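You operate a simulated robot arm through the tools that you are given. There is no shell and no other tool. Be economical: measure what you need, move in short steps, check, and stop when the job is done.

You run a simulated robot arm. Do the job below in one go: nothing can be reset, and whatever is moved stays where it is left.

Task
Brush the chips off the vice bed, then clamp the yellow blank in it.
Fine: put the brush back; keep hands off the chips.
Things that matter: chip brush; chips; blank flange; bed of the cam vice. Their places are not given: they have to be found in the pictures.

It is judged by the outcome, as a careful person would: the job done as asked, and still so three seconds after it is handed in. It fails if anything else is knocked over, pushed out of place, dropped, spilled or broken.

Robot
A 6-joint arm with a two-finger parallel gripper, fixed in place. Base frame: the origin is at the foot of the arm, x ahead of it, y to its left, z up; the work surface is at about z = 73.2. Lengths are in cm, angles in degrees, forces in N, time in s.
With the tool pointing down near the work surface it reaches from about 26 to 68 cm from the base axis. Its first joint turns from -66.0 to 66.0 degrees. Payload 2.9 kg.
The TCP is the grasp point between the finger pads, 3 cm short of the fingertips. In the tool frame z runs along the fingers and y along their closing line. Largest opening 11 cm; finger width 2, thickness 1; the body of the gripper, 4.8 by 11.2 cm, starts 5.5 cm behind the TCP.
Orientation is that of the tool frame in the base frame, as [roll, pitch, yaw] about the fixed x, y, z axes, in that order (R = Rz(yaw) Ry(pitch) Rx(roll)). With the fingers straight down and closing along the base's y, the tool's x points along the base's -x, its y along +y and its z along -z.

Tools
- The arm moves only by the tool step_arm. Its argument "moves" is a list of rows, each a list of 3 entries, a list of its own where there are three numbers: the gripper command, from -1 (fully open) to 1 (shut), values between in proportion, then the shift along the base's x, y, z in cm, then the turn, a rotation vector about the base's x, y, z in degrees. In form: [[hand, [x, y, z], [rx, ry, rz]], ...]. A call has 1 to 8 rows; each row shifts and turns the commanded pose from where the row before left it. A row lasts 0.2 s, in which the tool goes at most 5 cm and 8.6 degrees; a call with a longer step from one row to the next is refused whole, and so is a gripper value outside its range. A pose out of reach is approached as far as the arm can. The call stops where the force on the tool passes 70 N (or 10 N more than at its start, if that is more) or the arm is blocked; 0.2 s more then pass. The fingers move at their own pace (about 10.8 cm/s each) and stop on an object; they squeeze with about 34 N. The grip force told is the motor's: it shows also when the fingers shut on nothing. Time passes only in rows, and 0.2 s behind the last, so rows that do not move let the fingers close. It gives the time, the measured TCP pose, the force on the tool (base axes), the opening and the grip force at its end, in the units of the frame above (readings bear some noise).
- Cameras (640 x 400 px; columns grow to the right, rows downward): "scene" is fixed at [5.67, 41.24, 137.15]; the picture's right is [-0.94, -0.33, 0.00], its down [-0.16, 0.45, -0.88] and it looks along [0.29, -0.83, -0.48] (base axes); focal length 364 px, centre (320, 200). "wrist" rides on the gripper at [-3.6, 0, -5.7] in the tool frame; the picture's right is [0.00, -1.00, 0.00], its down [0.97, 0.00, -0.24] and it looks along [0.24, 0.00, 0.97] (tool axes); focal length 218 px, centre (320, 200).
- capture(camera): a new picture of that camera. The clock stands still meanwhile.
- measure_at(camera, pixels): for up to 12 pixels [column, row] of the newest picture of that camera ("zoom" is the newest enlarged one), the place [x, y, z] in the base frame of the surface seen there, good to about 0.2 cm, but the place of the scene camera against the robot may be out by one fixed shift of up to 2.5 cm in any direction. The clock stands still meanwhile.
- enlarge(camera, box): a new picture of the part [left, top, right, bottom] of that camera's present view, enlarged. The clock stands still meanwhile.
- job_done(): hands the job in; it is judged then, once.

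Keep the steps short. Do not move on a guess: measure, check each grasp and each placing, and mend mistakes. In all there are 80 turns and 54 pictures (those below and enlarged ones count). Leave the gripper open and the arm clear of the work at the hand-in unless told otherwise, and finish with a single line.

The tools are called after "Call:" as name(argument=value, ...) on one line, values as JSON. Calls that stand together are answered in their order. step_arm: Moves the arm, as the interface text tells. Its arguments: {"type":"object","properties":{"moves":{"type":"array","items":{"type":"array"}}},"required":["moves"]} The other tools are called the same way: capture (camera) takes a picture; measure_at (camera, pixels) gives the place of the surface under pixels of a picture; enlarge (camera, box) takes an enlarged picture of a part of a camera's view; job_done () hands the job in.

At the start:

```text
time_s: 0.0
ee_pos: [35.22, -11.22, 103.54]
tcp_rot: [-180.0, 0.0, 179.9]
contact_force: [-0.7, -1.0, 1.0]
opening: 11.02
finger_force: 0.2
```

scene: 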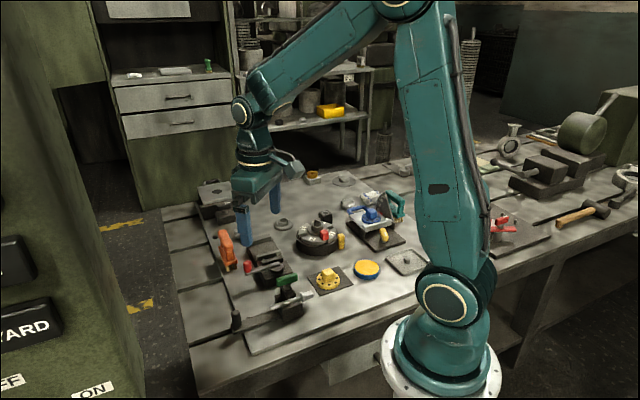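
wrist: 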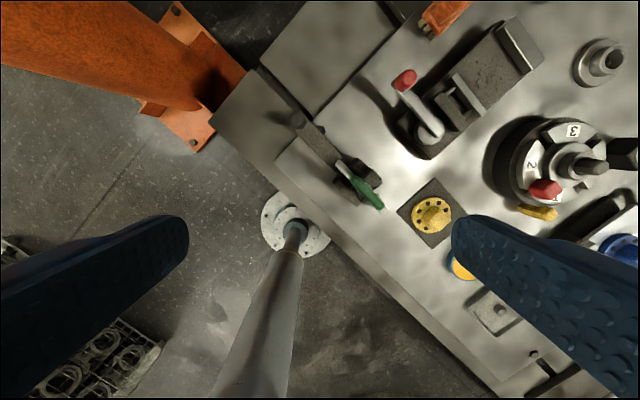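

I see the vice with a red handle around wrist (450,100) and the yellow flange on a dark plate at (432,215). I'll enlarge both views to identify the details.

Call:
enlarge(camera="scene", box=[190, 160, 430, 350])

Call:
enlarge(camera="wrist", box=[280, 0, 640, 260])

```text
2.11 times, centred on (310, 255) of scene
```

zoom: 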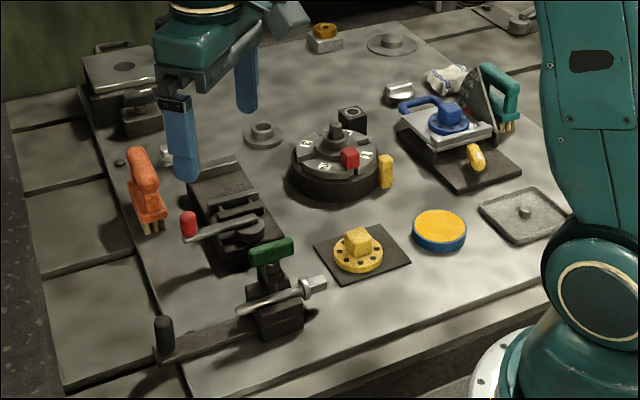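

```text
1.54 times, centred on (460, 130) of wrist
```

zoom: 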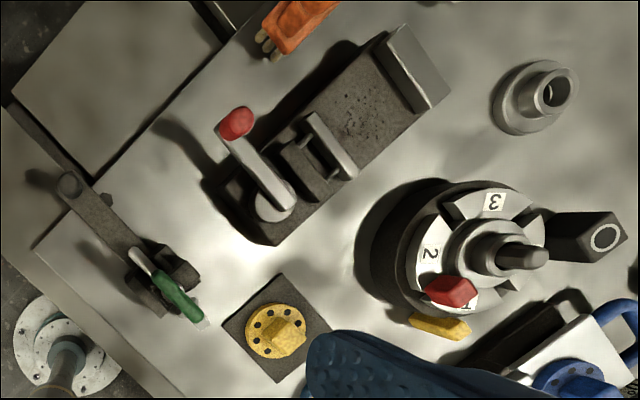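

I see the vice with its fixed jaw at zoom (415,70), chips on the bed near (360,110), sliding jaw (325,150) and red knob lever (237,122). The flange is at (275,332) and there is an orange brush at (300,20). I'll measure these.

Call:
measure_at(camera="zoom", pixels=[[395, 40], [440, 95], [365, 110], [310, 118], [350, 172], [237, 122], [274, 205], [276, 332], [255, 330], [300, 22], [290, 165], [270, 40]])

Call:
enlarge(camera="scene", box=[200, 220, 320, 295])

Call:
enlarge(camera="scene", box=[320, 180, 420, 250])

```text
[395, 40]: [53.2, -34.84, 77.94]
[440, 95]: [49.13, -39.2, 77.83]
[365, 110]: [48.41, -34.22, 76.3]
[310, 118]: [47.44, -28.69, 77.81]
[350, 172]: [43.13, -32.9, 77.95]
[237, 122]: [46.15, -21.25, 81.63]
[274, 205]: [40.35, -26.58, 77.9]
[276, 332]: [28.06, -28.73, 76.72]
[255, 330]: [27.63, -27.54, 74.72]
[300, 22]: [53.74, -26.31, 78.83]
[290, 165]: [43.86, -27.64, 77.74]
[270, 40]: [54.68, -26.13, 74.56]
```

```text
5.33 times, centred on (260, 258) of scene
```

zoom: 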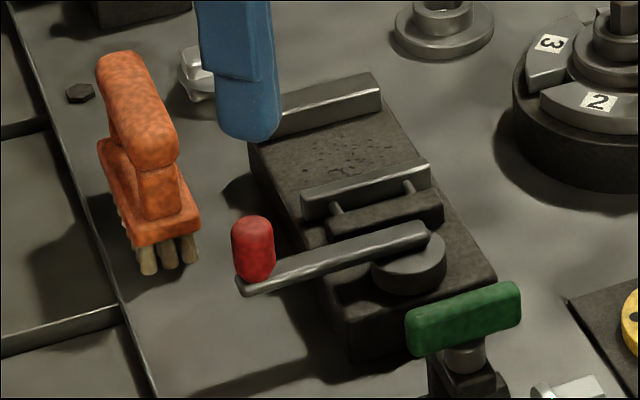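

```text
5.71 times, centred on (370, 215) of scene
```

zoom: 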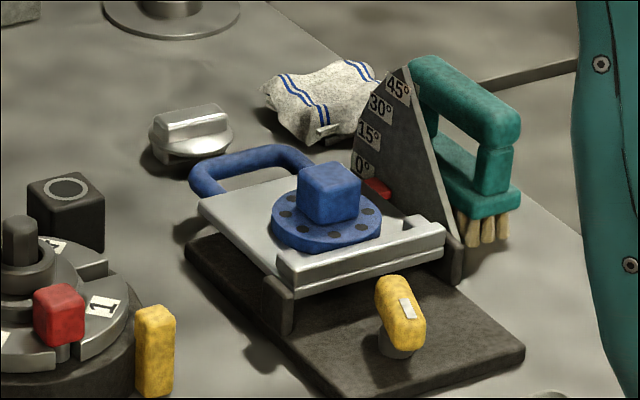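

Two brushes exist: orange beside the vice and teal by the sine table. I'll move the arm over to look closely at the orange brush and vice bed from above.

Call:
step_arm(moves=[[-1, [2, -4, -1], [0, 0, 0]], [-1, [2, -4, -1], [0, 0, 0]], [-1, [2, -4, -1], [0, 0, 0]], [-1, [2, -3, -1], [0, 0, 0]], [-1, [2, -2, -1], [0, 0, 0]], [-1, [0, 0, 0], [0, 0, 0]]])

Call:
capture(camera="wrist")

```text
time_s: 1.4
ee_pos: [45.12, -28.39, 98.6]
tcp_rot: [-180.0, 0.1, -180.0]
contact_force: [0.1, 0.1, 0.0]
opening: 11.01
finger_force: 0.1
```

```text
47 pictures are left
```

wrist: 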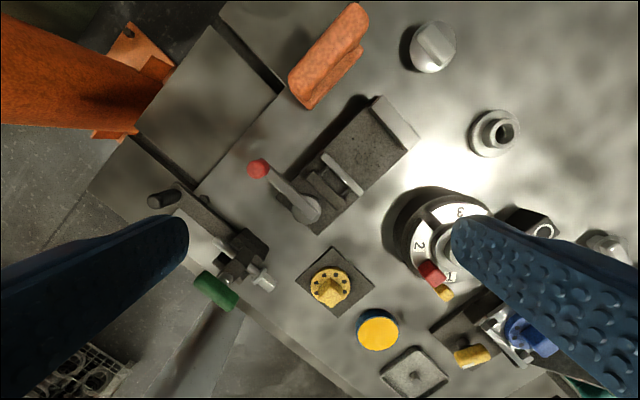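

The orange brush lies at (330,55), the vice at (340,160). I'll enlarge that part.

Call:
enlarge(camera="wrist", box=[230, 0, 470, 240])

```text
1.67 times, centred on (350, 120) of wrist
```

zoom: 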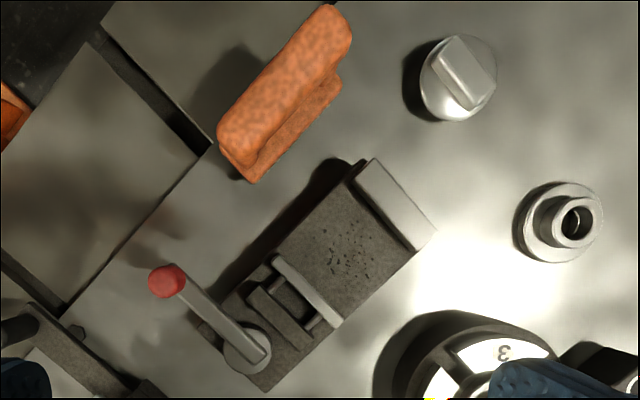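

I'll measure the brush handle ends, its block, the table and the bed's corners and chips.

Call:
measure_at(camera="zoom", pixels=[[238, 137], [330, 22], [285, 80], [322, 98], [258, 170], [365, 165], [425, 240], [350, 182], [412, 250], [345, 250], [280, 262], [337, 320]])

Call:
measure_at(camera="wrist", pixels=[[330, 45], [310, 65], [335, 25], [345, 60], [258, 168], [305, 210], [334, 293], [330, 270], [348, 275], [318, 303], [300, 276], [345, 318]])

```text
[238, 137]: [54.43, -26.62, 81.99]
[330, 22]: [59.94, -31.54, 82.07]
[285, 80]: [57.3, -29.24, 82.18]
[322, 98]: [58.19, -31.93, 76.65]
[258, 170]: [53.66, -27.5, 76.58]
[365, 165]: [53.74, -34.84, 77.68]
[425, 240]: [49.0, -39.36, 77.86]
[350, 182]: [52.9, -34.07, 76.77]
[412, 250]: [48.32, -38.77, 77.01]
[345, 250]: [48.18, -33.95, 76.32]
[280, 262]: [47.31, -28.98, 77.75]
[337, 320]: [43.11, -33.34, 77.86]
```

```text
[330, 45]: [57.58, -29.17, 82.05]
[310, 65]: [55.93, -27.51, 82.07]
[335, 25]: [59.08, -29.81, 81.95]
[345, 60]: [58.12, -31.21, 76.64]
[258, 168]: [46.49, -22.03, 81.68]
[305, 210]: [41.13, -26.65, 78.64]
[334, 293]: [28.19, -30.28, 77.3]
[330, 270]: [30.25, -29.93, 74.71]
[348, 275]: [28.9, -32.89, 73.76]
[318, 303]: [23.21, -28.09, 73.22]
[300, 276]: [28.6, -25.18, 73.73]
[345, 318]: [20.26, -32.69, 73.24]
```

The orange brush handle runs (54.4,-26.6) to (59.9,-31.5), top z 82, block top 76.6. I'll go above it with the fingers turned across the handle.

Call:
step_arm(moves=[[-1, [2, -0.1, -1], [0, 0, -8.32]], [-1, [2, -0.1, -1], [0, 0, -8.32]], [-1, [2, -0.1, -1], [0, 0, -8.32]], [-1, [2, -0.1, -1], [0, 0, -8.32]], [-1, [2, -0.1, -1], [0, 0, -8.32]], [-1, [2, -0.1, -1], [0, 0, 0]], [-1, [0, 0, 0], [0, 0, 0]]])

Call:
capture(camera="wrist")

Call:
capture(camera="scene")

```text
time_s: 3.0
ee_pos: [57.16, -28.99, 92.48]
tcp_rot: [180.0, 0.0, 138.4]
contact_force: [0.2, -0.1, -0.6]
opening: 10.99
finger_force: 0.1
```

```text
45 pictures are left
```

wrist: 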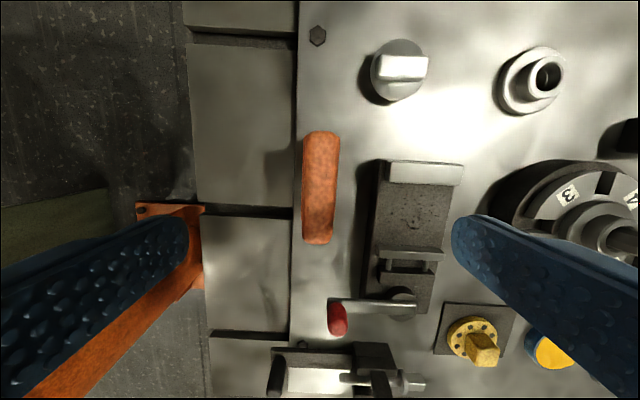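

```text
44 pictures are left
```

scene: 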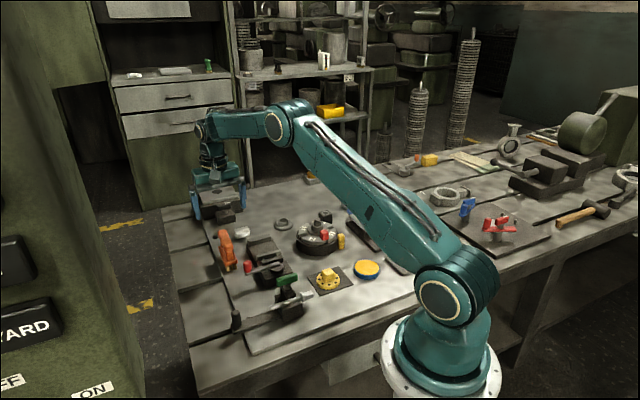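

The brush handle appears upright at (320,190). I'll measure its edges, and the jaws again from this closer view.

Call:
measure_at(camera="wrist", pixels=[[322, 136], [317, 241], [306, 190], [334, 190], [320, 190], [390, 180], [460, 185], [380, 250], [440, 255], [379, 192], [448, 196], [412, 220]])

Call:
enlarge(camera="scene", box=[200, 215, 310, 285])

Call:
enlarge(camera="wrist", box=[290, 110, 480, 340])

```text
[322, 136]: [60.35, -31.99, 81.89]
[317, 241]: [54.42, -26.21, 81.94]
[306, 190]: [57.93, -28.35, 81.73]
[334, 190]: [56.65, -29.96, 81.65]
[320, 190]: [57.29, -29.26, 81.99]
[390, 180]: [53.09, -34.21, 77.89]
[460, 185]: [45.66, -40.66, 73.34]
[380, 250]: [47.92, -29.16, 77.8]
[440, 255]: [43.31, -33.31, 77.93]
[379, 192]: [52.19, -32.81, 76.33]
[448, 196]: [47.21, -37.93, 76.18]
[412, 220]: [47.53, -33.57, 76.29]
```

```text
5.71 times, centred on (255, 250) of scene
```

zoom: 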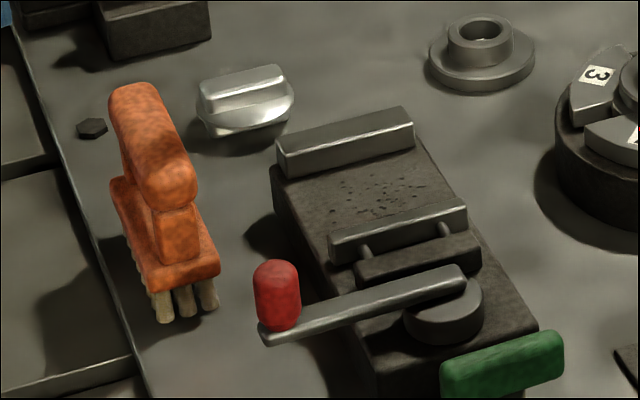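

```text
1.74 times, centred on (385, 225) of wrist
```

zoom: 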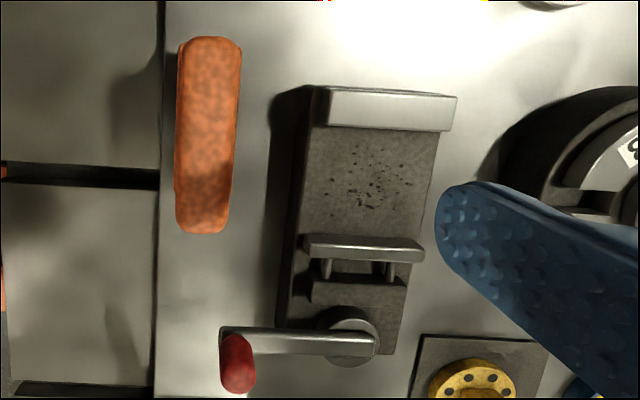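

The handle axis is at -44.3°, middle (57.38,-29.1), about 2.1 wide, top z 82. I'll narrow the fingers to about 6 to stay clear of the vice, turn a little and descend to z≈80.7.

Call:
step_arm(moves=[[-0.1, [0.2, -0.1, -2], [0, 0, -2.7]], [-0.1, [0, 0, -3], [0, 0, 0]], [-0.1, [0, 0, -3], [0, 0, 0]], [-0.1, [0, 0, -2], [0, 0, 0]], [-0.1, [0, 0, -1.7], [0, 0, 0]], [-0.1, [0, 0, 0], [0, 0, 0]]])

Call:
capture(camera="wrist")

```text
time_s: 4.4
ee_pos: [57.23, -29.06, 80.85]
tcp_rot: [180.0, 0.0, 135.6]
contact_force: [-0.5, -0.2, -0.1]
opening: 6.05
finger_force: 0.0
```

```text
41 pictures are left
```

wrist: 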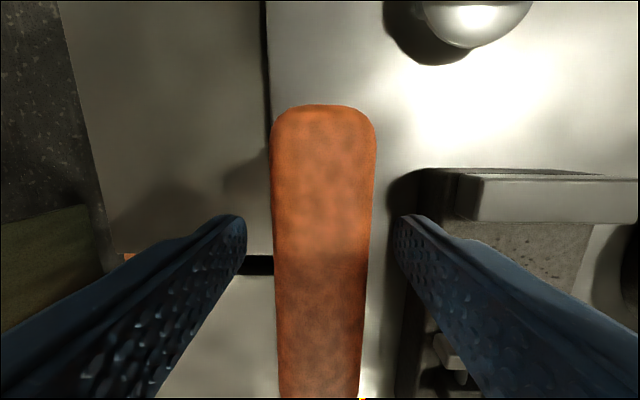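

The handle is centred between the fingers. I'll close on it.

Call:
step_arm(moves=[[1, [0, 0, 0], [0, 0, 0]], [1, [0, 0, 0], [0, 0, 0]], [1, [0, 0, 0], [0, 0, 0]], [1, [0, 0, 2], [0, 0, 0]], [1, [0, 0, 3], [0, 0, 0]], [1, [0, 0, 4], [0, 0, 0]], [1, [0, 0, 0], [0, 0, 0]]])

Call:
enlarge(camera="scene", box=[180, 170, 310, 290])

```text
time_s: 6.0
ee_pos: [57.33, -28.85, 89.89]
tcp_rot: [180.0, 0.0, 135.6]
contact_force: [-0.1, 0.5, -0.6]
opening: 2.56
finger_force: 33.9
```

```text
3.33 times, centred on (245, 230) of scene
```

zoom: 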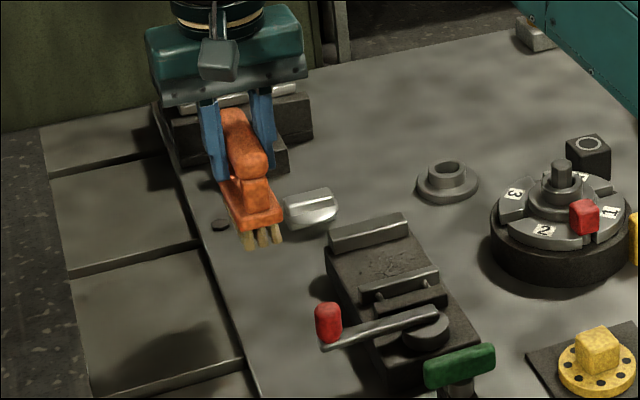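

The brush is held (opening 2.56). I'll measure the block's size for planning the strokes.

Call:
measure_at(camera="zoom", pixels=[[242, 224], [281, 212], [224, 187], [244, 246], [278, 242], [257, 205], [334, 244], [405, 216], [362, 290], [436, 268], [263, 165], [225, 175]])

```text
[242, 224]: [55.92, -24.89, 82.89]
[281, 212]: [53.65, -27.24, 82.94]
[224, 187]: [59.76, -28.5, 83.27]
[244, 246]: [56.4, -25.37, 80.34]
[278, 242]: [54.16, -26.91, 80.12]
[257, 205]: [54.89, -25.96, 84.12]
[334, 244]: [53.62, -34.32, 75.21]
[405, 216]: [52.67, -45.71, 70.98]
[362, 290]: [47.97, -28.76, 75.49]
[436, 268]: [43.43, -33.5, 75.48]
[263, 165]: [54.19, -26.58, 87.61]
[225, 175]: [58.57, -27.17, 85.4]
```

Block is about 7.5 × 3.3, wider than I'd like for the 6.6 gap lengthwise, so I'll turn the brush 90° and sweep across the bed lengthwise in parallel passes. First turning at height.

Call:
step_arm(moves=[[1, [-0.6, 0.1, 0.5], [0, 0, 8.2]], [1, [-0.6, 0.1, 0], [0, 0, 8.2]], [1, [-0.6, 0.1, 0], [0, 0, 8.2]], [1, [-0.6, 0.1, 0], [0, 0, 8.2]], [1, [-0.6, 0.1, 0], [0, 0, 8.2]], [1, [-0.6, 0.1, 0], [0, 0, 8.2]], [1, [-0.6, 0.1, 0], [0, 0, 8.2]]])

Call:
step_arm(moves=[[1, [-0.6, 0, 0], [0, 0, 8.2]], [1, [-0.3, 0, 0], [0, 0, 8.2]], [1, [0, 0, 0], [0, 0, 8.2]], [1, [0, 0, 0], [0, 0, 7]], [1, [0, 0, 0], [0, 0, 0]]])

Call:
capture(camera="wrist")

```text
time_s: 7.6
ee_pos: [53.07, -28.23, 90.32]
tcp_rot: [179.9, 0.0, -166.8]
contact_force: [0.4, -0.6, -1.9]
opening: 2.57
finger_force: 33.6
```

```text
time_s: 8.8
ee_pos: [52.15, -28.26, 90.43]
tcp_rot: [180.0, 0.0, -135.3]
contact_force: [-0.2, 0.1, -1.3]
opening: 2.57
finger_force: 34.0
```

```text
39 pictures are left
```

wrist: 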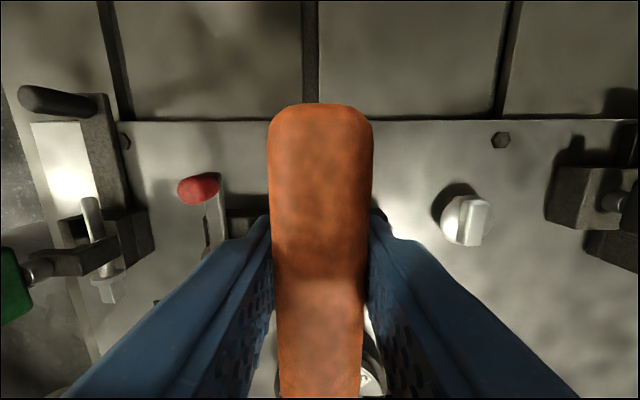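

Before sweeping I'll measure the rotary table's edge near the bed in the scene view, to know the room at the far side.

Call:
measure_at(camera="scene", pixels=[[297, 243], [305, 252], [318, 256], [299, 236], [317, 225], [282, 250], [277, 243], [283, 228], [242, 233], [290, 262]])

Call:
step_arm(moves=[[1, [0, 0.15, -2], [0, 0, 0]], [1, [0, 0, -2], [0, 0, 0]], [1, [0, 0, -2], [0, 0, 0]], [1, [0, 0, 0], [0, 0, 0]]])

```text
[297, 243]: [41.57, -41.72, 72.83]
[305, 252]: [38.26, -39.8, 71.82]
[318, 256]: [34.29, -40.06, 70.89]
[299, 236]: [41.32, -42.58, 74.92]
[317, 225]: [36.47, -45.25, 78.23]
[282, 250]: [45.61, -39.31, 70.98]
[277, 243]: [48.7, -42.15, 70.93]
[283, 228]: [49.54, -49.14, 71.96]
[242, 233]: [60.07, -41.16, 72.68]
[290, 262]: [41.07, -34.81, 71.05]
```

```text
time_s: 9.8
ee_pos: [52.15, -28.1, 84.29]
tcp_rot: [180.0, 0.0, -135.3]
contact_force: [0.3, 0.8, -1.4]
opening: 2.56
finger_force: 33.9
```

There are about 7 cm free beyond the bed. Now the first sweep on the movable-jaw side, lowering to z≈83.9 first.

Call:
step_arm(moves=[[1, [0, 0, -0.35], [0, 0, 0]], [1, [-1.25, -1.22, 0], [0, 0, 0]], [1, [-1.25, -1.22, 0], [0, 0, 0]], [1, [-1.25, -1.22, 0], [0, 0, 0]], [1, [-1.25, -1.22, 0], [0, 0, 0]], [1, [-1.25, -1.22, 0], [0, 0, 0]], [1, [-1.25, -1.22, 0], [0, 0, 0]], [1, [-1.25, -1.22, 0], [0, 0, 0]]])

Call:
capture(camera="wrist")

Call:
enlarge(camera="scene", box=[200, 190, 330, 280])

```text
time_s: 11.6
ee_pos: [43.36, -36.7, 84.03]
tcp_rot: [-180.0, 0.1, -135.2]
contact_force: [-0.2, 0.7, -2.1]
opening: 2.57
finger_force: 33.8
```

```text
38 pictures are left
```

wrist: 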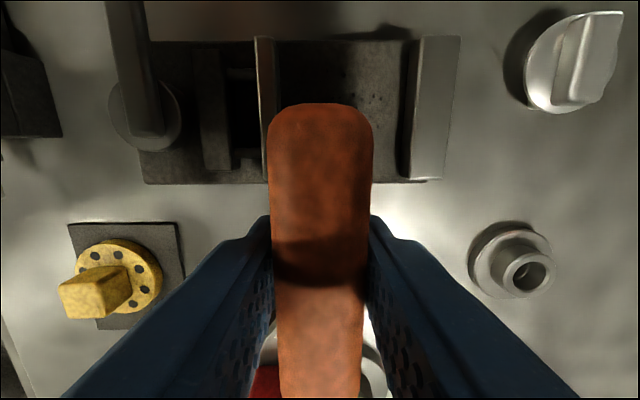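

```text
4.44 times, centred on (265, 235) of scene
```

zoom: 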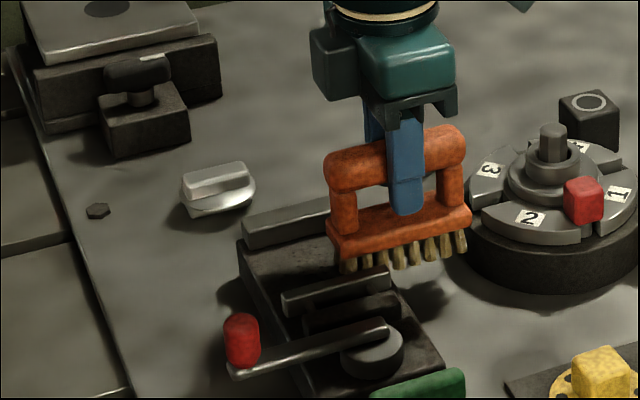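

The stroke went through without force. I'll zoom in on the bed at wrist (260-440, 30-190) to see what chips remain.

Call:
enlarge(camera="wrist", box=[240, 30, 460, 190])

```text
2.50 times, centred on (350, 110) of wrist
```

zoom: 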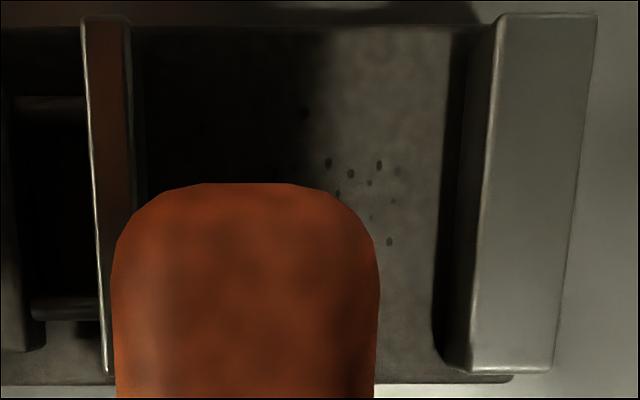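

Fewer chips remain, seen at zoom (300-400,110-245) nearer the fixed jaw. I'll lift, go back, and sweep 3 cm nearer the fixed jaw.

Call:
step_arm(moves=[[1, [0, 0, 3.5], [0, 0, 0]], [1, [3.6, 2.15, 0], [0, 0, 0]], [1, [3.6, 2.15, 0], [0, 0, 0]], [1, [3.7, 2.16, 0], [0, 0, 0]], [1, [0, 0, -2], [0, 0, 0]], [1, [0, 0, -1.7], [0, 0, 0]], [1, [0, 0, 0], [0, 0, 0]]])

Call:
step_arm(moves=[[1, [-1.25, -1.22, 0], [0, 0, 0]], [1, [-1.25, -1.22, 0], [0, 0, 0]], [1, [-1.25, -1.22, 0], [0, 0, 0]], [1, [-1.25, -1.22, 0], [0, 0, 0]], [1, [-1.25, -1.22, 0], [0, 0, 0]], [1, [-1.25, -1.22, 0], [0, 0, 0]], [1, [-1.25, -1.22, 0], [0, 0, 0]], [1, [0, 0, 0], [0, 0, 0]]])

Call:
enlarge(camera="wrist", box=[160, 10, 420, 200])

```text
time_s: 13.2
ee_pos: [54.3, -30.21, 83.75]
tcp_rot: [-180.0, 0.0, -135.3]
contact_force: [-1.2, 2.8, 7.9]
opening: 2.57
finger_force: 33.6
```

```text
time_s: 15.0
ee_pos: [45.48, -38.77, 83.88]
tcp_rot: [-179.9, 0.0, -135.3]
contact_force: [2.6, 2.2, 12.9]
opening: 2.54
finger_force: 33.7
```

```text
2.11 times, centred on (290, 105) of wrist
```

zoom: 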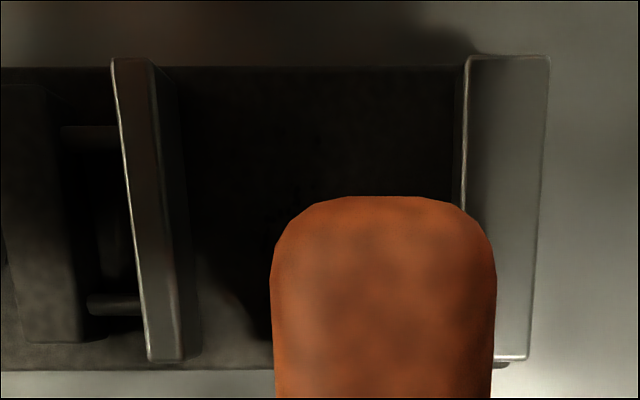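

Contact of about 13 N shows the bristles now press the bed. I'll do a middle pass, then lift clear and look.

Call:
step_arm(moves=[[1, [0, 0, 3.5], [0, 0, 0]], [1, [2.65, 3.3, 0], [0, 0, 0]], [1, [2.65, 3.3, 0], [0, 0, 0]], [1, [2.7, 3.25, 0], [0, 0, 0]], [1, [0, 0, -2], [0, 0, 0]], [1, [0, 0, -1.5], [0, 0, 0]], [1, [0, 0, 0], [0, 0, 0]]])

Call:
step_arm(moves=[[1, [-1.3, -1.27, 0], [0, 0, 0]], [1, [-1.3, -1.27, 0], [0, 0, 0]], [1, [-1.3, -1.27, 0], [0, 0, 0]], [1, [-1.3, -1.27, 0], [0, 0, 0]], [1, [-1.3, -1.27, 0], [0, 0, 0]], [1, [-1.3, -1.27, 0], [0, 0, 0]], [1, [-1.3, -1.27, 0], [0, 0, 0]], [1, [0, 0, 0], [0, 0, 0]]])

Call:
step_arm(moves=[[1, [0, 0, 4], [0, 0, 0]], [1, [3, 4, 3], [0, 0, 0]], [1, [3, 4, 0], [0, 0, 0]], [1, [3, 4, 0], [0, 0, 0]], [1, [0, 0, 0], [0, 0, 0]]])

Call:
enlarge(camera="scene", box=[235, 215, 315, 275])

```text
time_s: 16.6
ee_pos: [53.63, -28.78, 83.94]
tcp_rot: [-179.9, 0.0, -135.3]
contact_force: [1.0, 1.3, 1.2]
opening: 2.55
finger_force: 33.7
```

```text
time_s: 18.4
ee_pos: [44.57, -37.82, 83.8]
tcp_rot: [-179.9, 0.2, -135.3]
contact_force: [4.0, 2.5, 17.8]
opening: 2.56
finger_force: 34.3
```

```text
refused: row 2 steps farther than a row can; nothing moved
```

```text
6.67 times, centred on (275, 245) of scene
```

zoom: 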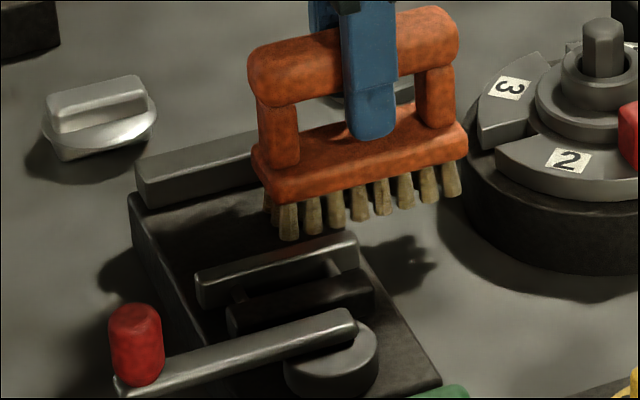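

The bed looks clean from this side. I'll lift and move away to check.

Call:
step_arm(moves=[[1, [0, 0, 4], [0, 0, 0]], [1, [2, 2.5, 2.5], [0, 0, 0]], [1, [2.5, 3, 0], [0, 0, 0]], [1, [2.5, 3, 0], [0, 0, 0]], [1, [2, 1, 0], [0, 0, 0]], [1, [0, 0, 0], [0, 0, 0]]])

Call:
enlarge(camera="scene", box=[235, 215, 315, 275])

```text
time_s: 19.8
ee_pos: [53.64, -28.22, 90.13]
tcp_rot: [-180.0, 0.0, -135.3]
contact_force: [-1.0, 0.2, -1.5]
opening: 2.56
finger_force: 34.1
```

```text
6.67 times, centred on (275, 245) of scene
```

zoom: 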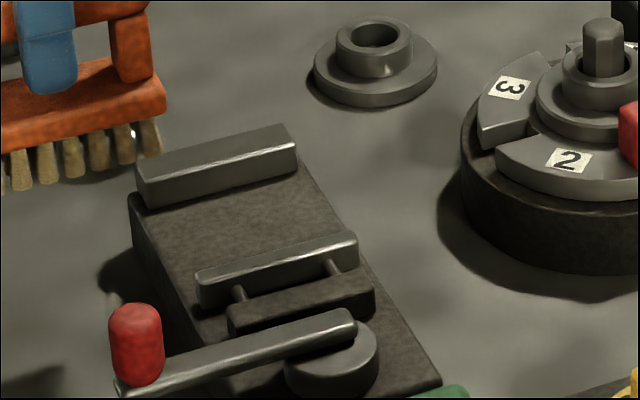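

The bed is clear of chips. Now I'll put the brush back: turn it back by 89.1° and move above its old place (57.23,-29.06).

Call:
step_arm(moves=[[1, [0.5, -0.1, 0], [0, 0, -8.1]], [1, [0.5, -0.1, 0], [0, 0, -8.1]], [1, [0.5, -0.1, 0], [0, 0, -8.1]], [1, [0.5, -0.1, 0], [0, 0, -8.1]], [1, [0.5, -0.1, 0], [0, 0, -8.1]], [1, [0.5, -0.1, 0], [0, 0, -8.1]], [1, [0.3, -0.1, 0], [0, 0, -8.1]], [1, [0.3, -0.1, 0], [0, 0, -8.1]]])

Call:
step_arm(moves=[[1, [0, 0, 0], [0, 0, -8.1]], [1, [0, 0, -2], [0, 0, -8.1]], [1, [0, 0, -2], [0, 0, -8.1]], [1, [0, 0, -2], [0, 0, 0]], [1, [0, 0, -2], [0, 0, 0]], [1, [0, 0, 0], [0, 0, 0]]])

```text
time_s: 21.6
ee_pos: [57.1, -29.08, 90.33]
tcp_rot: [-180.0, 0.0, 159.7]
contact_force: [0.2, 0.7, -2.3]
opening: 2.57
finger_force: 34.3
```

```text
time_s: 23.0
ee_pos: [57.05, -29.17, 82.29]
tcp_rot: [179.9, 0.0, 135.5]
contact_force: [0.1, 0.3, -2.1]
opening: 2.56
finger_force: 34.0
```

Position is right, with 1.4 cm to go. I'll lower gently to contact.

Call:
step_arm(moves=[[1, [0.15, 0.08, -0.7], [0, 0, 0]], [1, [0, 0, -0.5], [0, 0, 0]], [1, [0, 0, -0.25], [0, 0, 0]], [1, [0, 0, 0], [0, 0, 0]]])

```text
time_s: 24.0
ee_pos: [57.27, -29.01, 80.85]
tcp_rot: [-179.9, 0.0, 135.6]
contact_force: [-1.4, -0.1, 1.5]
opening: 2.55
finger_force: 33.3
```

Light contact at the original height. I'll release to about 6 cm and rise.

Call:
step_arm(moves=[[-0.1, [0, 0, 0], [0, 0, 0]], [-0.1, [0, 0, 0], [0, 0, 0]], [-0.1, [0, 0, 2], [0, 0, 0]], [-0.1, [0, 0, 4], [0, 0, 0]], [-0.1, [0, 0, 4.5], [0, 0, 0]], [-0.1, [0, 0, 4], [0, 0, 0]], [-0.1, [0, 0, 0], [0, 0, 0]]])

Call:
capture(camera="wrist")

Call:
capture(camera="scene")

```text
time_s: 25.6
ee_pos: [57.17, -29.0, 95.32]
tcp_rot: [180.0, 0.0, 135.6]
contact_force: [0.6, 0.0, 0.0]
opening: 6.04
finger_force: 0.1
```

```text
32 pictures are left
```

wrist: 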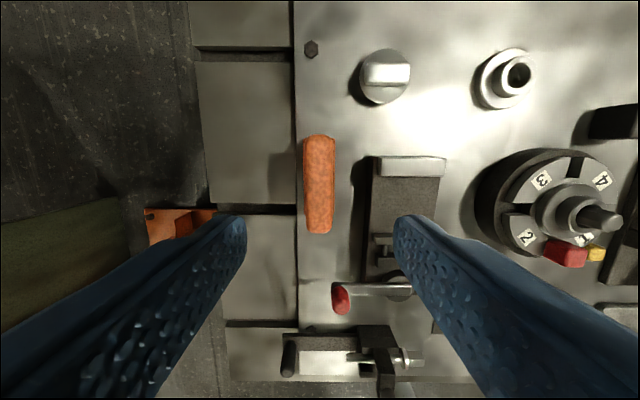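

```text
31 pictures are left
```

scene: 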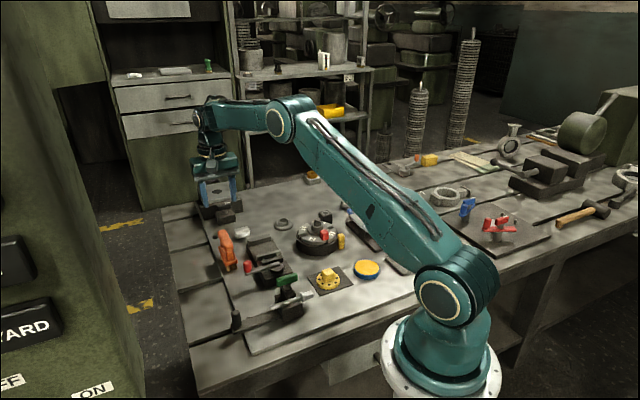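

The brush stands back in its place. Next I'll go above the yellow flange near (28,-29) to look at it closely.

Call:
step_arm(moves=[[-1, [-4.5, 0, 0], [0, 0, 0]], [-1, [-4.8, 0, 0], [0, 0, 0]], [-1, [-4.8, 0, 0], [0, 0, 0]], [-1, [-4.8, 0, 0], [0, 0, 0]], [-1, [-4.8, 0, 0], [0, 0, 0]], [-1, [-3.8, 0, -2], [0, 0, 0]], [-1, [0, 0, -3.5], [0, 0, 0]], [-1, [0, 0, 0], [0, 0, 0]]])

Call:
capture(camera="wrist")

```text
time_s: 27.4
ee_pos: [29.73, -29.12, 89.8]
tcp_rot: [180.0, 0.0, 135.6]
contact_force: [0.5, 0.3, -0.1]
opening: 10.99
finger_force: 0.0
```

```text
30 pictures are left
```

wrist: 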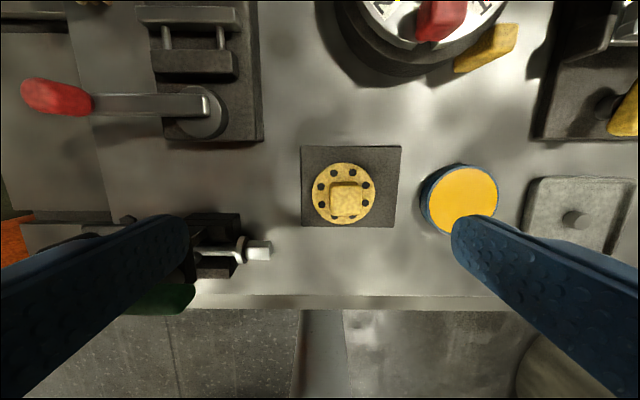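

Call:
enlarge(camera="wrist", box=[270, 130, 420, 240])

Call:
enlarge(camera="scene", box=[260, 240, 400, 310])

Call:
measure_at(camera="wrist", pixels=[[333, 187], [360, 187], [332, 214], [362, 214], [347, 201], [316, 195], [374, 195], [345, 166], [344, 223], [304, 150], [398, 150], [392, 225]])

```text
3.64 times, centred on (345, 185) of wrist
```

zoom: 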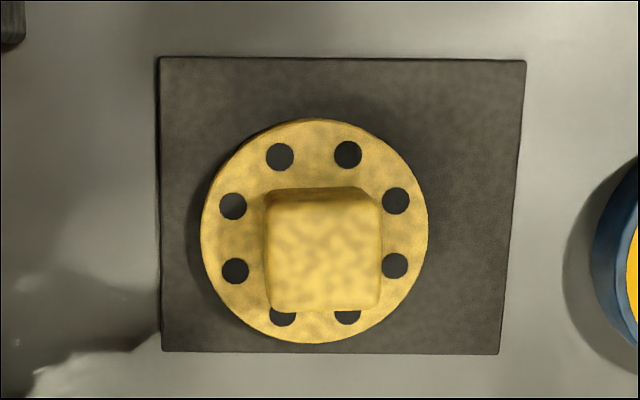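

```text
4.57 times, centred on (330, 275) of scene
```

zoom: 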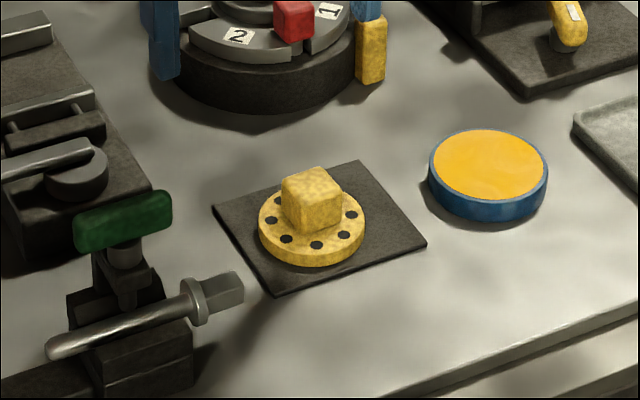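

```text
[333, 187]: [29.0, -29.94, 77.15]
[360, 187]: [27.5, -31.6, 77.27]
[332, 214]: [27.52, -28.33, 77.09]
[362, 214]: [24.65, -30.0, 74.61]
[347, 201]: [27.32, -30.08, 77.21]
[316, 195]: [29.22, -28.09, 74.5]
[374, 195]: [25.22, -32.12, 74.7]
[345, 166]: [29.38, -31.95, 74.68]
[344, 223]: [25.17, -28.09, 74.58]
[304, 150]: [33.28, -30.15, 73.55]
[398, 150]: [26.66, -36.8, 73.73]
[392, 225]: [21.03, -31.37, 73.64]
```

Hub centre is (27.3,-30.1), 2.3 wide and square to the fingers, top z 77.2; disc is 5.7 across on a plate at 73.7. I'll descend with a 6 cm opening to z≈78.1.

Call:
step_arm(moves=[[-0.1, [-1.2, -0.5, -2], [0, 0, 0]], [-0.1, [-1.2, -0.46, -2.5], [0, 0, 0]], [-0.1, [0, 0, -3], [0, 0, 0]], [-0.1, [0, 0, -2.5], [0, 0, 0]], [-0.1, [0, 0, 0], [0, 0, 0]]])

Call:
capture(camera="wrist")

```text
time_s: 28.6
ee_pos: [27.43, -29.93, 79.82]
tcp_rot: [-180.0, 0.1, 135.6]
contact_force: [-0.5, 0.0, -0.4]
opening: 6.07
finger_force: 0.1
```

```text
27 pictures are left
```

wrist: 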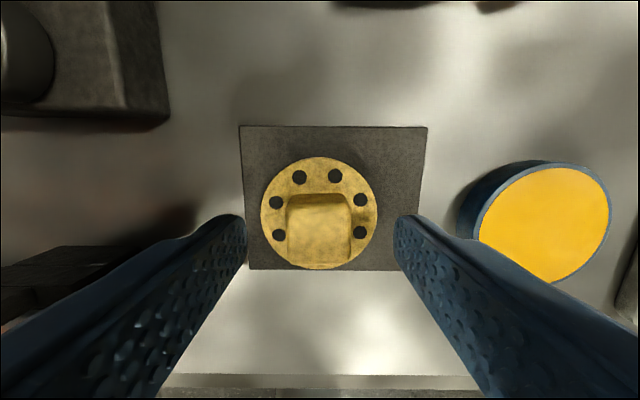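

The hub is centred between the fingers at (320,225). I'll lower the last 1.75 cm and close.

Call:
step_arm(moves=[[-0.1, [-0.1, -0.1, -1], [0, 0, 0]], [-0.1, [0, 0, -0.75], [0, 0, 0]], [-0.1, [0, 0, 0], [0, 0, 0]], [1, [0, 0, 0], [0, 0, 0]], [1, [0, 0, 0], [0, 0, 0]], [1, [0, 0, 0], [0, 0, 0]]])

Call:
capture(camera="wrist")

```text
time_s: 30.0
ee_pos: [27.34, -30.08, 78.1]
tcp_rot: [180.0, 0.0, 135.5]
contact_force: [3.5, 0.7, 0.4]
opening: 2.78
finger_force: 34.3
```

```text
26 pictures are left
```

wrist: 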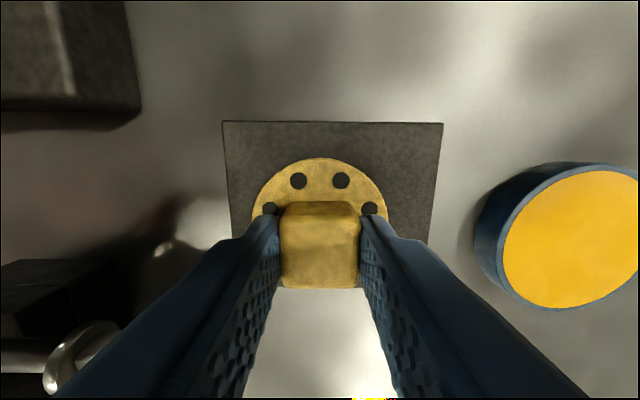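

The hub is gripped (2.78). I'll lift it 10 cm, and carry it above the bed centre (48.27,-34.03).

Call:
step_arm(moves=[[1, [0, 0, 2], [0, 0, 0]], [1, [0, 0, 4], [0, 0, 0]], [1, [0, 0, 4], [0, 0, 0]], [1, [4.2, -0.8, 0], [0, 0, 0]], [1, [4.2, -0.8, 0], [0, 0, 0]], [1, [4.2, -0.8, 0], [0, 0, 0]], [1, [4.2, -0.8, 0], [0, 0, 0]], [1, [4.1, -0.75, 0], [0, 0, 0]]])

Call:
step_arm(moves=[[1, [0, 0, -2], [0, 0, 0]], [1, [0, 0, 0], [0, 0, 0]]])

Call:
capture(camera="wrist")

Call:
enlarge(camera="scene", box=[220, 190, 320, 280])

```text
time_s: 31.8
ee_pos: [48.2, -33.85, 88.23]
tcp_rot: [179.9, -0.1, 135.6]
contact_force: [0.0, 0.2, -3.5]
opening: 2.76
finger_force: 33.9
```

```text
time_s: 32.4
ee_pos: [48.06, -33.95, 86.16]
tcp_rot: [-180.0, 0.0, 135.6]
contact_force: [0.4, 0.1, -2.9]
opening: 2.74
finger_force: 33.9
```

```text
25 pictures are left
```

wrist: 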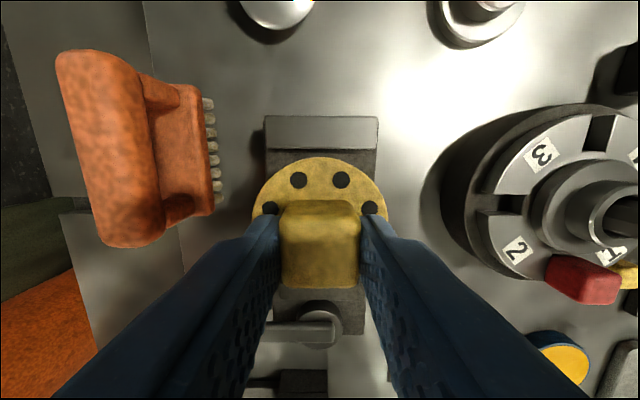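

```text
4.44 times, centred on (270, 235) of scene
```

zoom: 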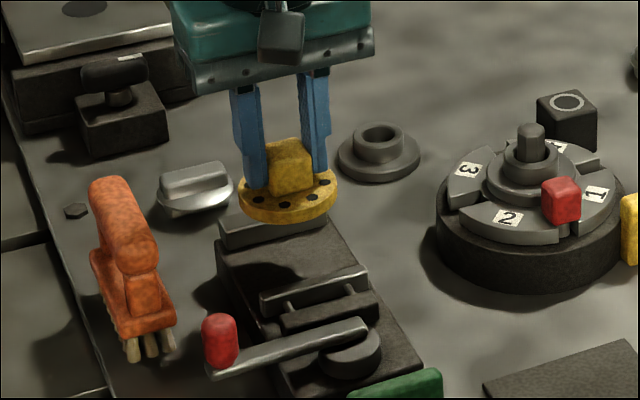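

The flange hangs above the bed. I'll check the fixed jaw's inner edge from this view before lowering.

Call:
measure_at(camera="wrist", pixels=[[270, 120], [270, 143], [372, 145], [372, 120], [270, 158], [372, 170], [318, 310], [250, 330]])

```text
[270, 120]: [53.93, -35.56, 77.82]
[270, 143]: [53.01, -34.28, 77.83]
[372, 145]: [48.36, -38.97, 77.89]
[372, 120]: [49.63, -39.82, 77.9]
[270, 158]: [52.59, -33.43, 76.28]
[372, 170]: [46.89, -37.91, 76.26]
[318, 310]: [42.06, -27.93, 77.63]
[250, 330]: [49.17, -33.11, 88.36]
```

Clearance is fine on both sides (about 0.5). I'll lower to just above the bed.

Call:
step_arm(moves=[[1, [0.1, -0.1, -2], [0, 0, 0]], [1, [0, 0, -2], [0, 0, 0]], [1, [0, 0, -1], [0, 0, 0]], [1, [0, 0, -0.2], [0, 0, 0]], [1, [0, 0, 0], [0, 0, 0]]])

Call:
enlarge(camera="scene", box=[220, 205, 310, 280])

```text
time_s: 33.6
ee_pos: [48.23, -34.14, 80.84]
tcp_rot: [-180.0, -0.1, 135.5]
contact_force: [0.3, -0.3, -3.9]
opening: 2.76
finger_force: 33.6
```

```text
5.33 times, centred on (265, 242) of scene
```

zoom: 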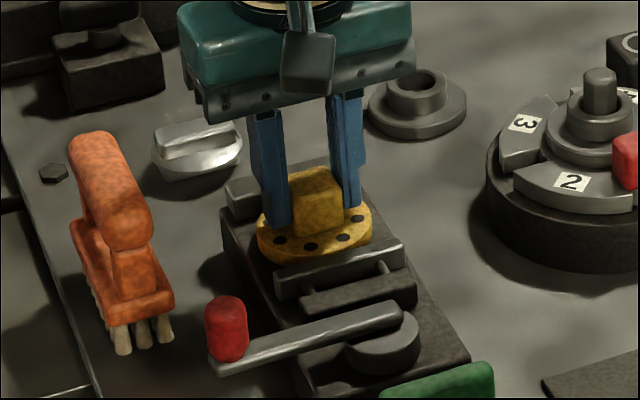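

The flange is between the jaws, still hanging slightly (-3.9 N). I'll lower to contact, then release partly and rise.

Call:
step_arm(moves=[[1, [0, 0, -0.15], [0, 0, 0]], [1, [0, 0, -0.1], [0, 0, 0]], [1, [0, 0, 0], [0, 0, 0]]])

```text
time_s: 34.4
ee_pos: [48.33, -34.13, 80.68]
tcp_rot: [179.9, 0.1, 135.6]
contact_force: [-2.5, 0.9, 4.4]
opening: 2.78
finger_force: 34.1
```

The bed carries it now (+4.4 N). Release and rise.

Call:
step_arm(moves=[[0.1, [0, 0, 0], [0, 0, 0]], [0.1, [0, 0, 0], [0, 0, 0]], [0.1, [0, 0, 2], [0, 0, 0]], [0.1, [0, 0, 4], [0, 0, 0]], [0.1, [0, 0, 4], [0, 0, 0]], [0.1, [-1.5, 1.5, 3], [0, 0, 0]], [0.1, [0, 0, 0], [0, 0, 0]]])

Call:
capture(camera="wrist")

Call:
enlarge(camera="wrist", box=[230, 130, 450, 330])

```text
time_s: 36.0
ee_pos: [46.82, -32.64, 93.62]
tcp_rot: [179.9, 0.0, 135.6]
contact_force: [0.1, -0.7, 0.2]
opening: 4.97
finger_force: 0.0
```

```text
22 pictures are left
```

wrist: 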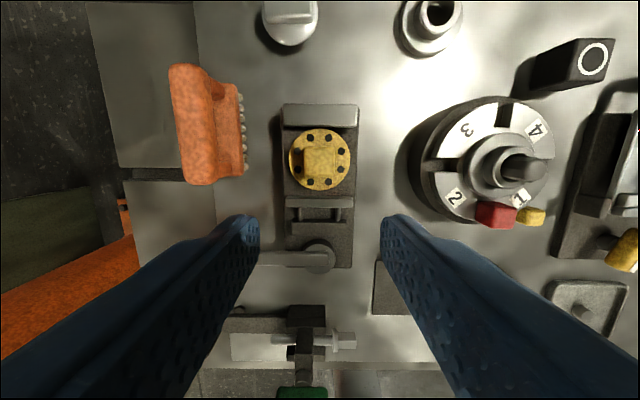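

```text
2.00 times, centred on (340, 230) of wrist
```

zoom: 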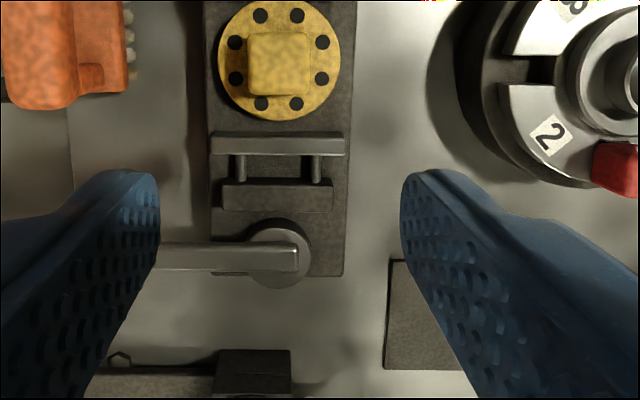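

The flange sits between the jaws. Now the lever: I'll turn the hand 90° and go above the red knob near (46.3,-21.7) to look at lever and cam.

Call:
step_arm(moves=[[0.1, [0, 1, 0], [0, 0, 8.2]], [0.1, [0, 1, 0], [0, 0, 8.2]], [0.1, [0, 1, 0], [0, 0, 8.2]], [0.1, [0, 1, 0], [0, 0, 8.2]], [0.1, [0, 1, 0], [0, 0, 8.2]], [0.1, [0, 1, 0], [0, 0, 8.2]], [0.1, [0, 1, 0], [0, 0, 8.2]], [0.1, [-0.5, 1, 0], [0, 0, 8.2]]])

Call:
step_arm(moves=[[-0.1, [0, 1, 0], [0, 0, 8.2]], [-0.1, [0, 1, 0], [0, 0, 8.2]], [-0.1, [0, 0.9, -1], [0, 0, 7]], [-0.1, [0, 0, 0], [0, 0, 0]]])

Call:
capture(camera="wrist")

```text
time_s: 37.8
ee_pos: [46.31, -24.43, 93.64]
tcp_rot: [180.0, -0.1, -158.5]
contact_force: [0.1, -0.1, -0.9]
opening: 4.94
finger_force: 0.1
```

```text
time_s: 38.8
ee_pos: [46.25, -21.57, 92.65]
tcp_rot: [-180.0, 0.0, -135.3]
contact_force: [-0.2, 0.7, 0.6]
opening: 6.06
finger_force: 0.0
```

```text
20 pictures are left
```

wrist: 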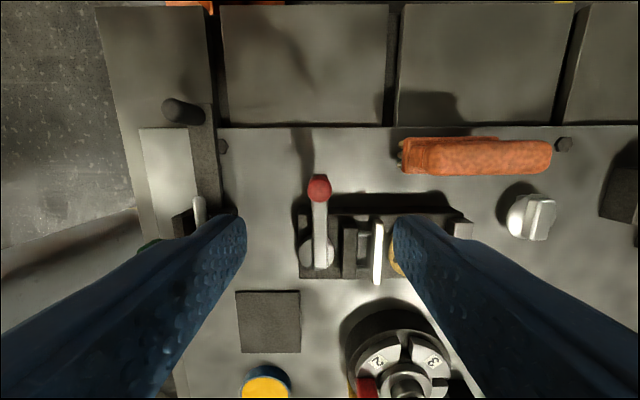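

Call:
enlarge(camera="wrist", box=[270, 160, 400, 290])

Call:
enlarge(camera="scene", box=[235, 230, 310, 285])

Call:
measure_at(camera="wrist", pixels=[[318, 187], [308, 187], [329, 187], [320, 215], [320, 262], [302, 258], [334, 258], [319, 267], [345, 250], [364, 250]])

```text
3.08 times, centred on (335, 225) of wrist
```

zoom: 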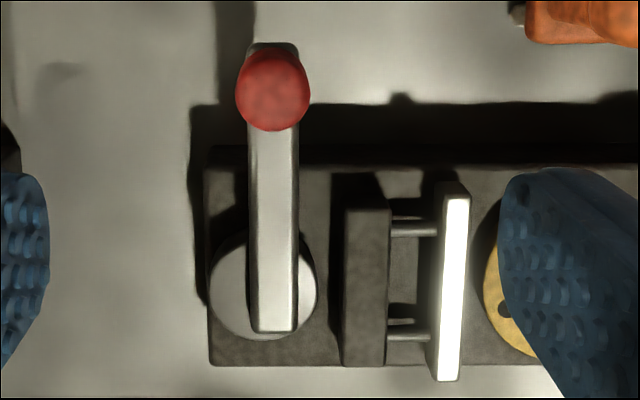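

```text
7.27 times, centred on (272, 258) of scene
```

zoom: 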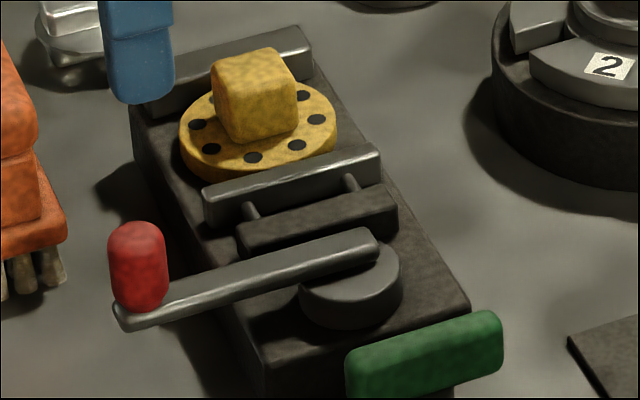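

```text
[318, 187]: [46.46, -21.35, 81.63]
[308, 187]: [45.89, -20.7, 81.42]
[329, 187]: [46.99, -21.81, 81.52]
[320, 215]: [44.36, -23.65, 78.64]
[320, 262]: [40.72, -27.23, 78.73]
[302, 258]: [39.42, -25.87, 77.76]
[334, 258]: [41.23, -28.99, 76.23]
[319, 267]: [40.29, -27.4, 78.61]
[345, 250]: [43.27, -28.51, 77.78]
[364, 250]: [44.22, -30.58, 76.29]
```

The knob centre is (46.46,-21.35), lever top z 78.7, cam pivot around (41.0,-26.9). I'll descend so the fingers straddle the knob with the tips just above the lever.

Call:
step_arm(moves=[[-0.1, [0.15, 0.15, -3], [0, 0, 0]], [-0.1, [0, 0, -3], [0, 0, 0]], [-0.1, [0, 0, -3], [0, 0, 0]], [-0.1, [0, 0, -1.65], [0, 0, 0]], [-0.1, [0, 0, 0], [0, 0, 0]], [1, [0, 0, 0], [0, 0, 0]], [1, [0, 0, 0], [0, 0, 0]], [1, [0, 0, 0], [0, 0, 0]]])

Call:
enlarge(camera="scene", box=[225, 215, 315, 290])

```text
time_s: 40.6
ee_pos: [46.37, -21.56, 81.98]
tcp_rot: [179.9, 0.0, -135.4]
contact_force: [-1.2, 2.4, -1.9]
opening: 1.95
finger_force: 45.6
```

```text
5.33 times, centred on (270, 252) of scene
```

zoom: 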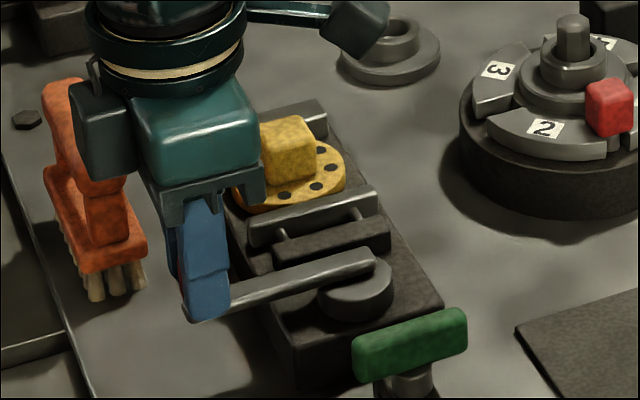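

Knob gripped (1.95). I'll test a small arc of 4° toward the jaws and read the force.

Call:
step_arm(moves=[[1, [0.18, -0.19, 0], [0, 0, -2]], [1, [0.18, -0.19, 0], [0, 0, -2]], [1, [0, 0, 0], [0, 0, 0]]])

```text
time_s: 41.4
ee_pos: [46.43, -21.67, 81.9]
tcp_rot: [179.2, -0.2, -139.4]
contact_force: [-25.4, 24.4, 17.0]
opening: 1.95
finger_force: 44.2
```

It resists (35 N, hardly moved), so that way is the stop. I'll go back and test the other way.

Call:
step_arm(moves=[[1, [-0.18, 0.19, 0], [0, 0, 2]], [1, [-0.18, 0.19, 0], [0, 0, 2]], [1, [-0.2, 0.18, 0], [0, 0, 2]], [1, [-0.2, 0.18, 0], [0, 0, 2]], [1, [0, 0, 0], [0, 0, 0]]])

```text
time_s: 42.6
ee_pos: [46.07, -21.14, 81.84]
tcp_rot: [-179.9, 0.0, -131.4]
contact_force: [7.8, -0.4, -19.4]
opening: 1.93
finger_force: 44.9
```

It moves freely the other way. I'll follow the arc 24° more about the pivot and check.

Call:
step_arm(moves=[[1, [-0.63, 0.49, 0], [0, 0, 6]], [1, [-0.68, 0.42, 0], [0, 0, 6]], [1, [-0.71, 0.35, 0], [0, 0, 6]], [1, [-0.75, 0.27, 0], [0, 0, 6]], [1, [0, 0, 0], [0, 0, 0]]])

Call:
enlarge(camera="scene", box=[225, 215, 315, 290])

```text
time_s: 43.8
ee_pos: [43.18, -19.63, 82.0]
tcp_rot: [179.9, 0.0, -107.3]
contact_force: [4.4, 0.9, -18.6]
opening: 1.96
finger_force: 45.3
```

```text
5.33 times, centred on (270, 252) of scene
```

zoom: 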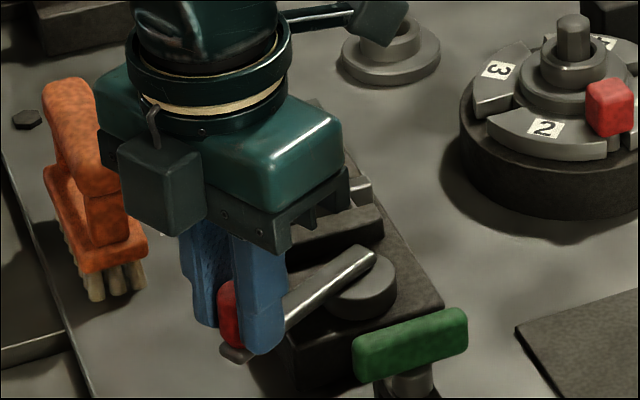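

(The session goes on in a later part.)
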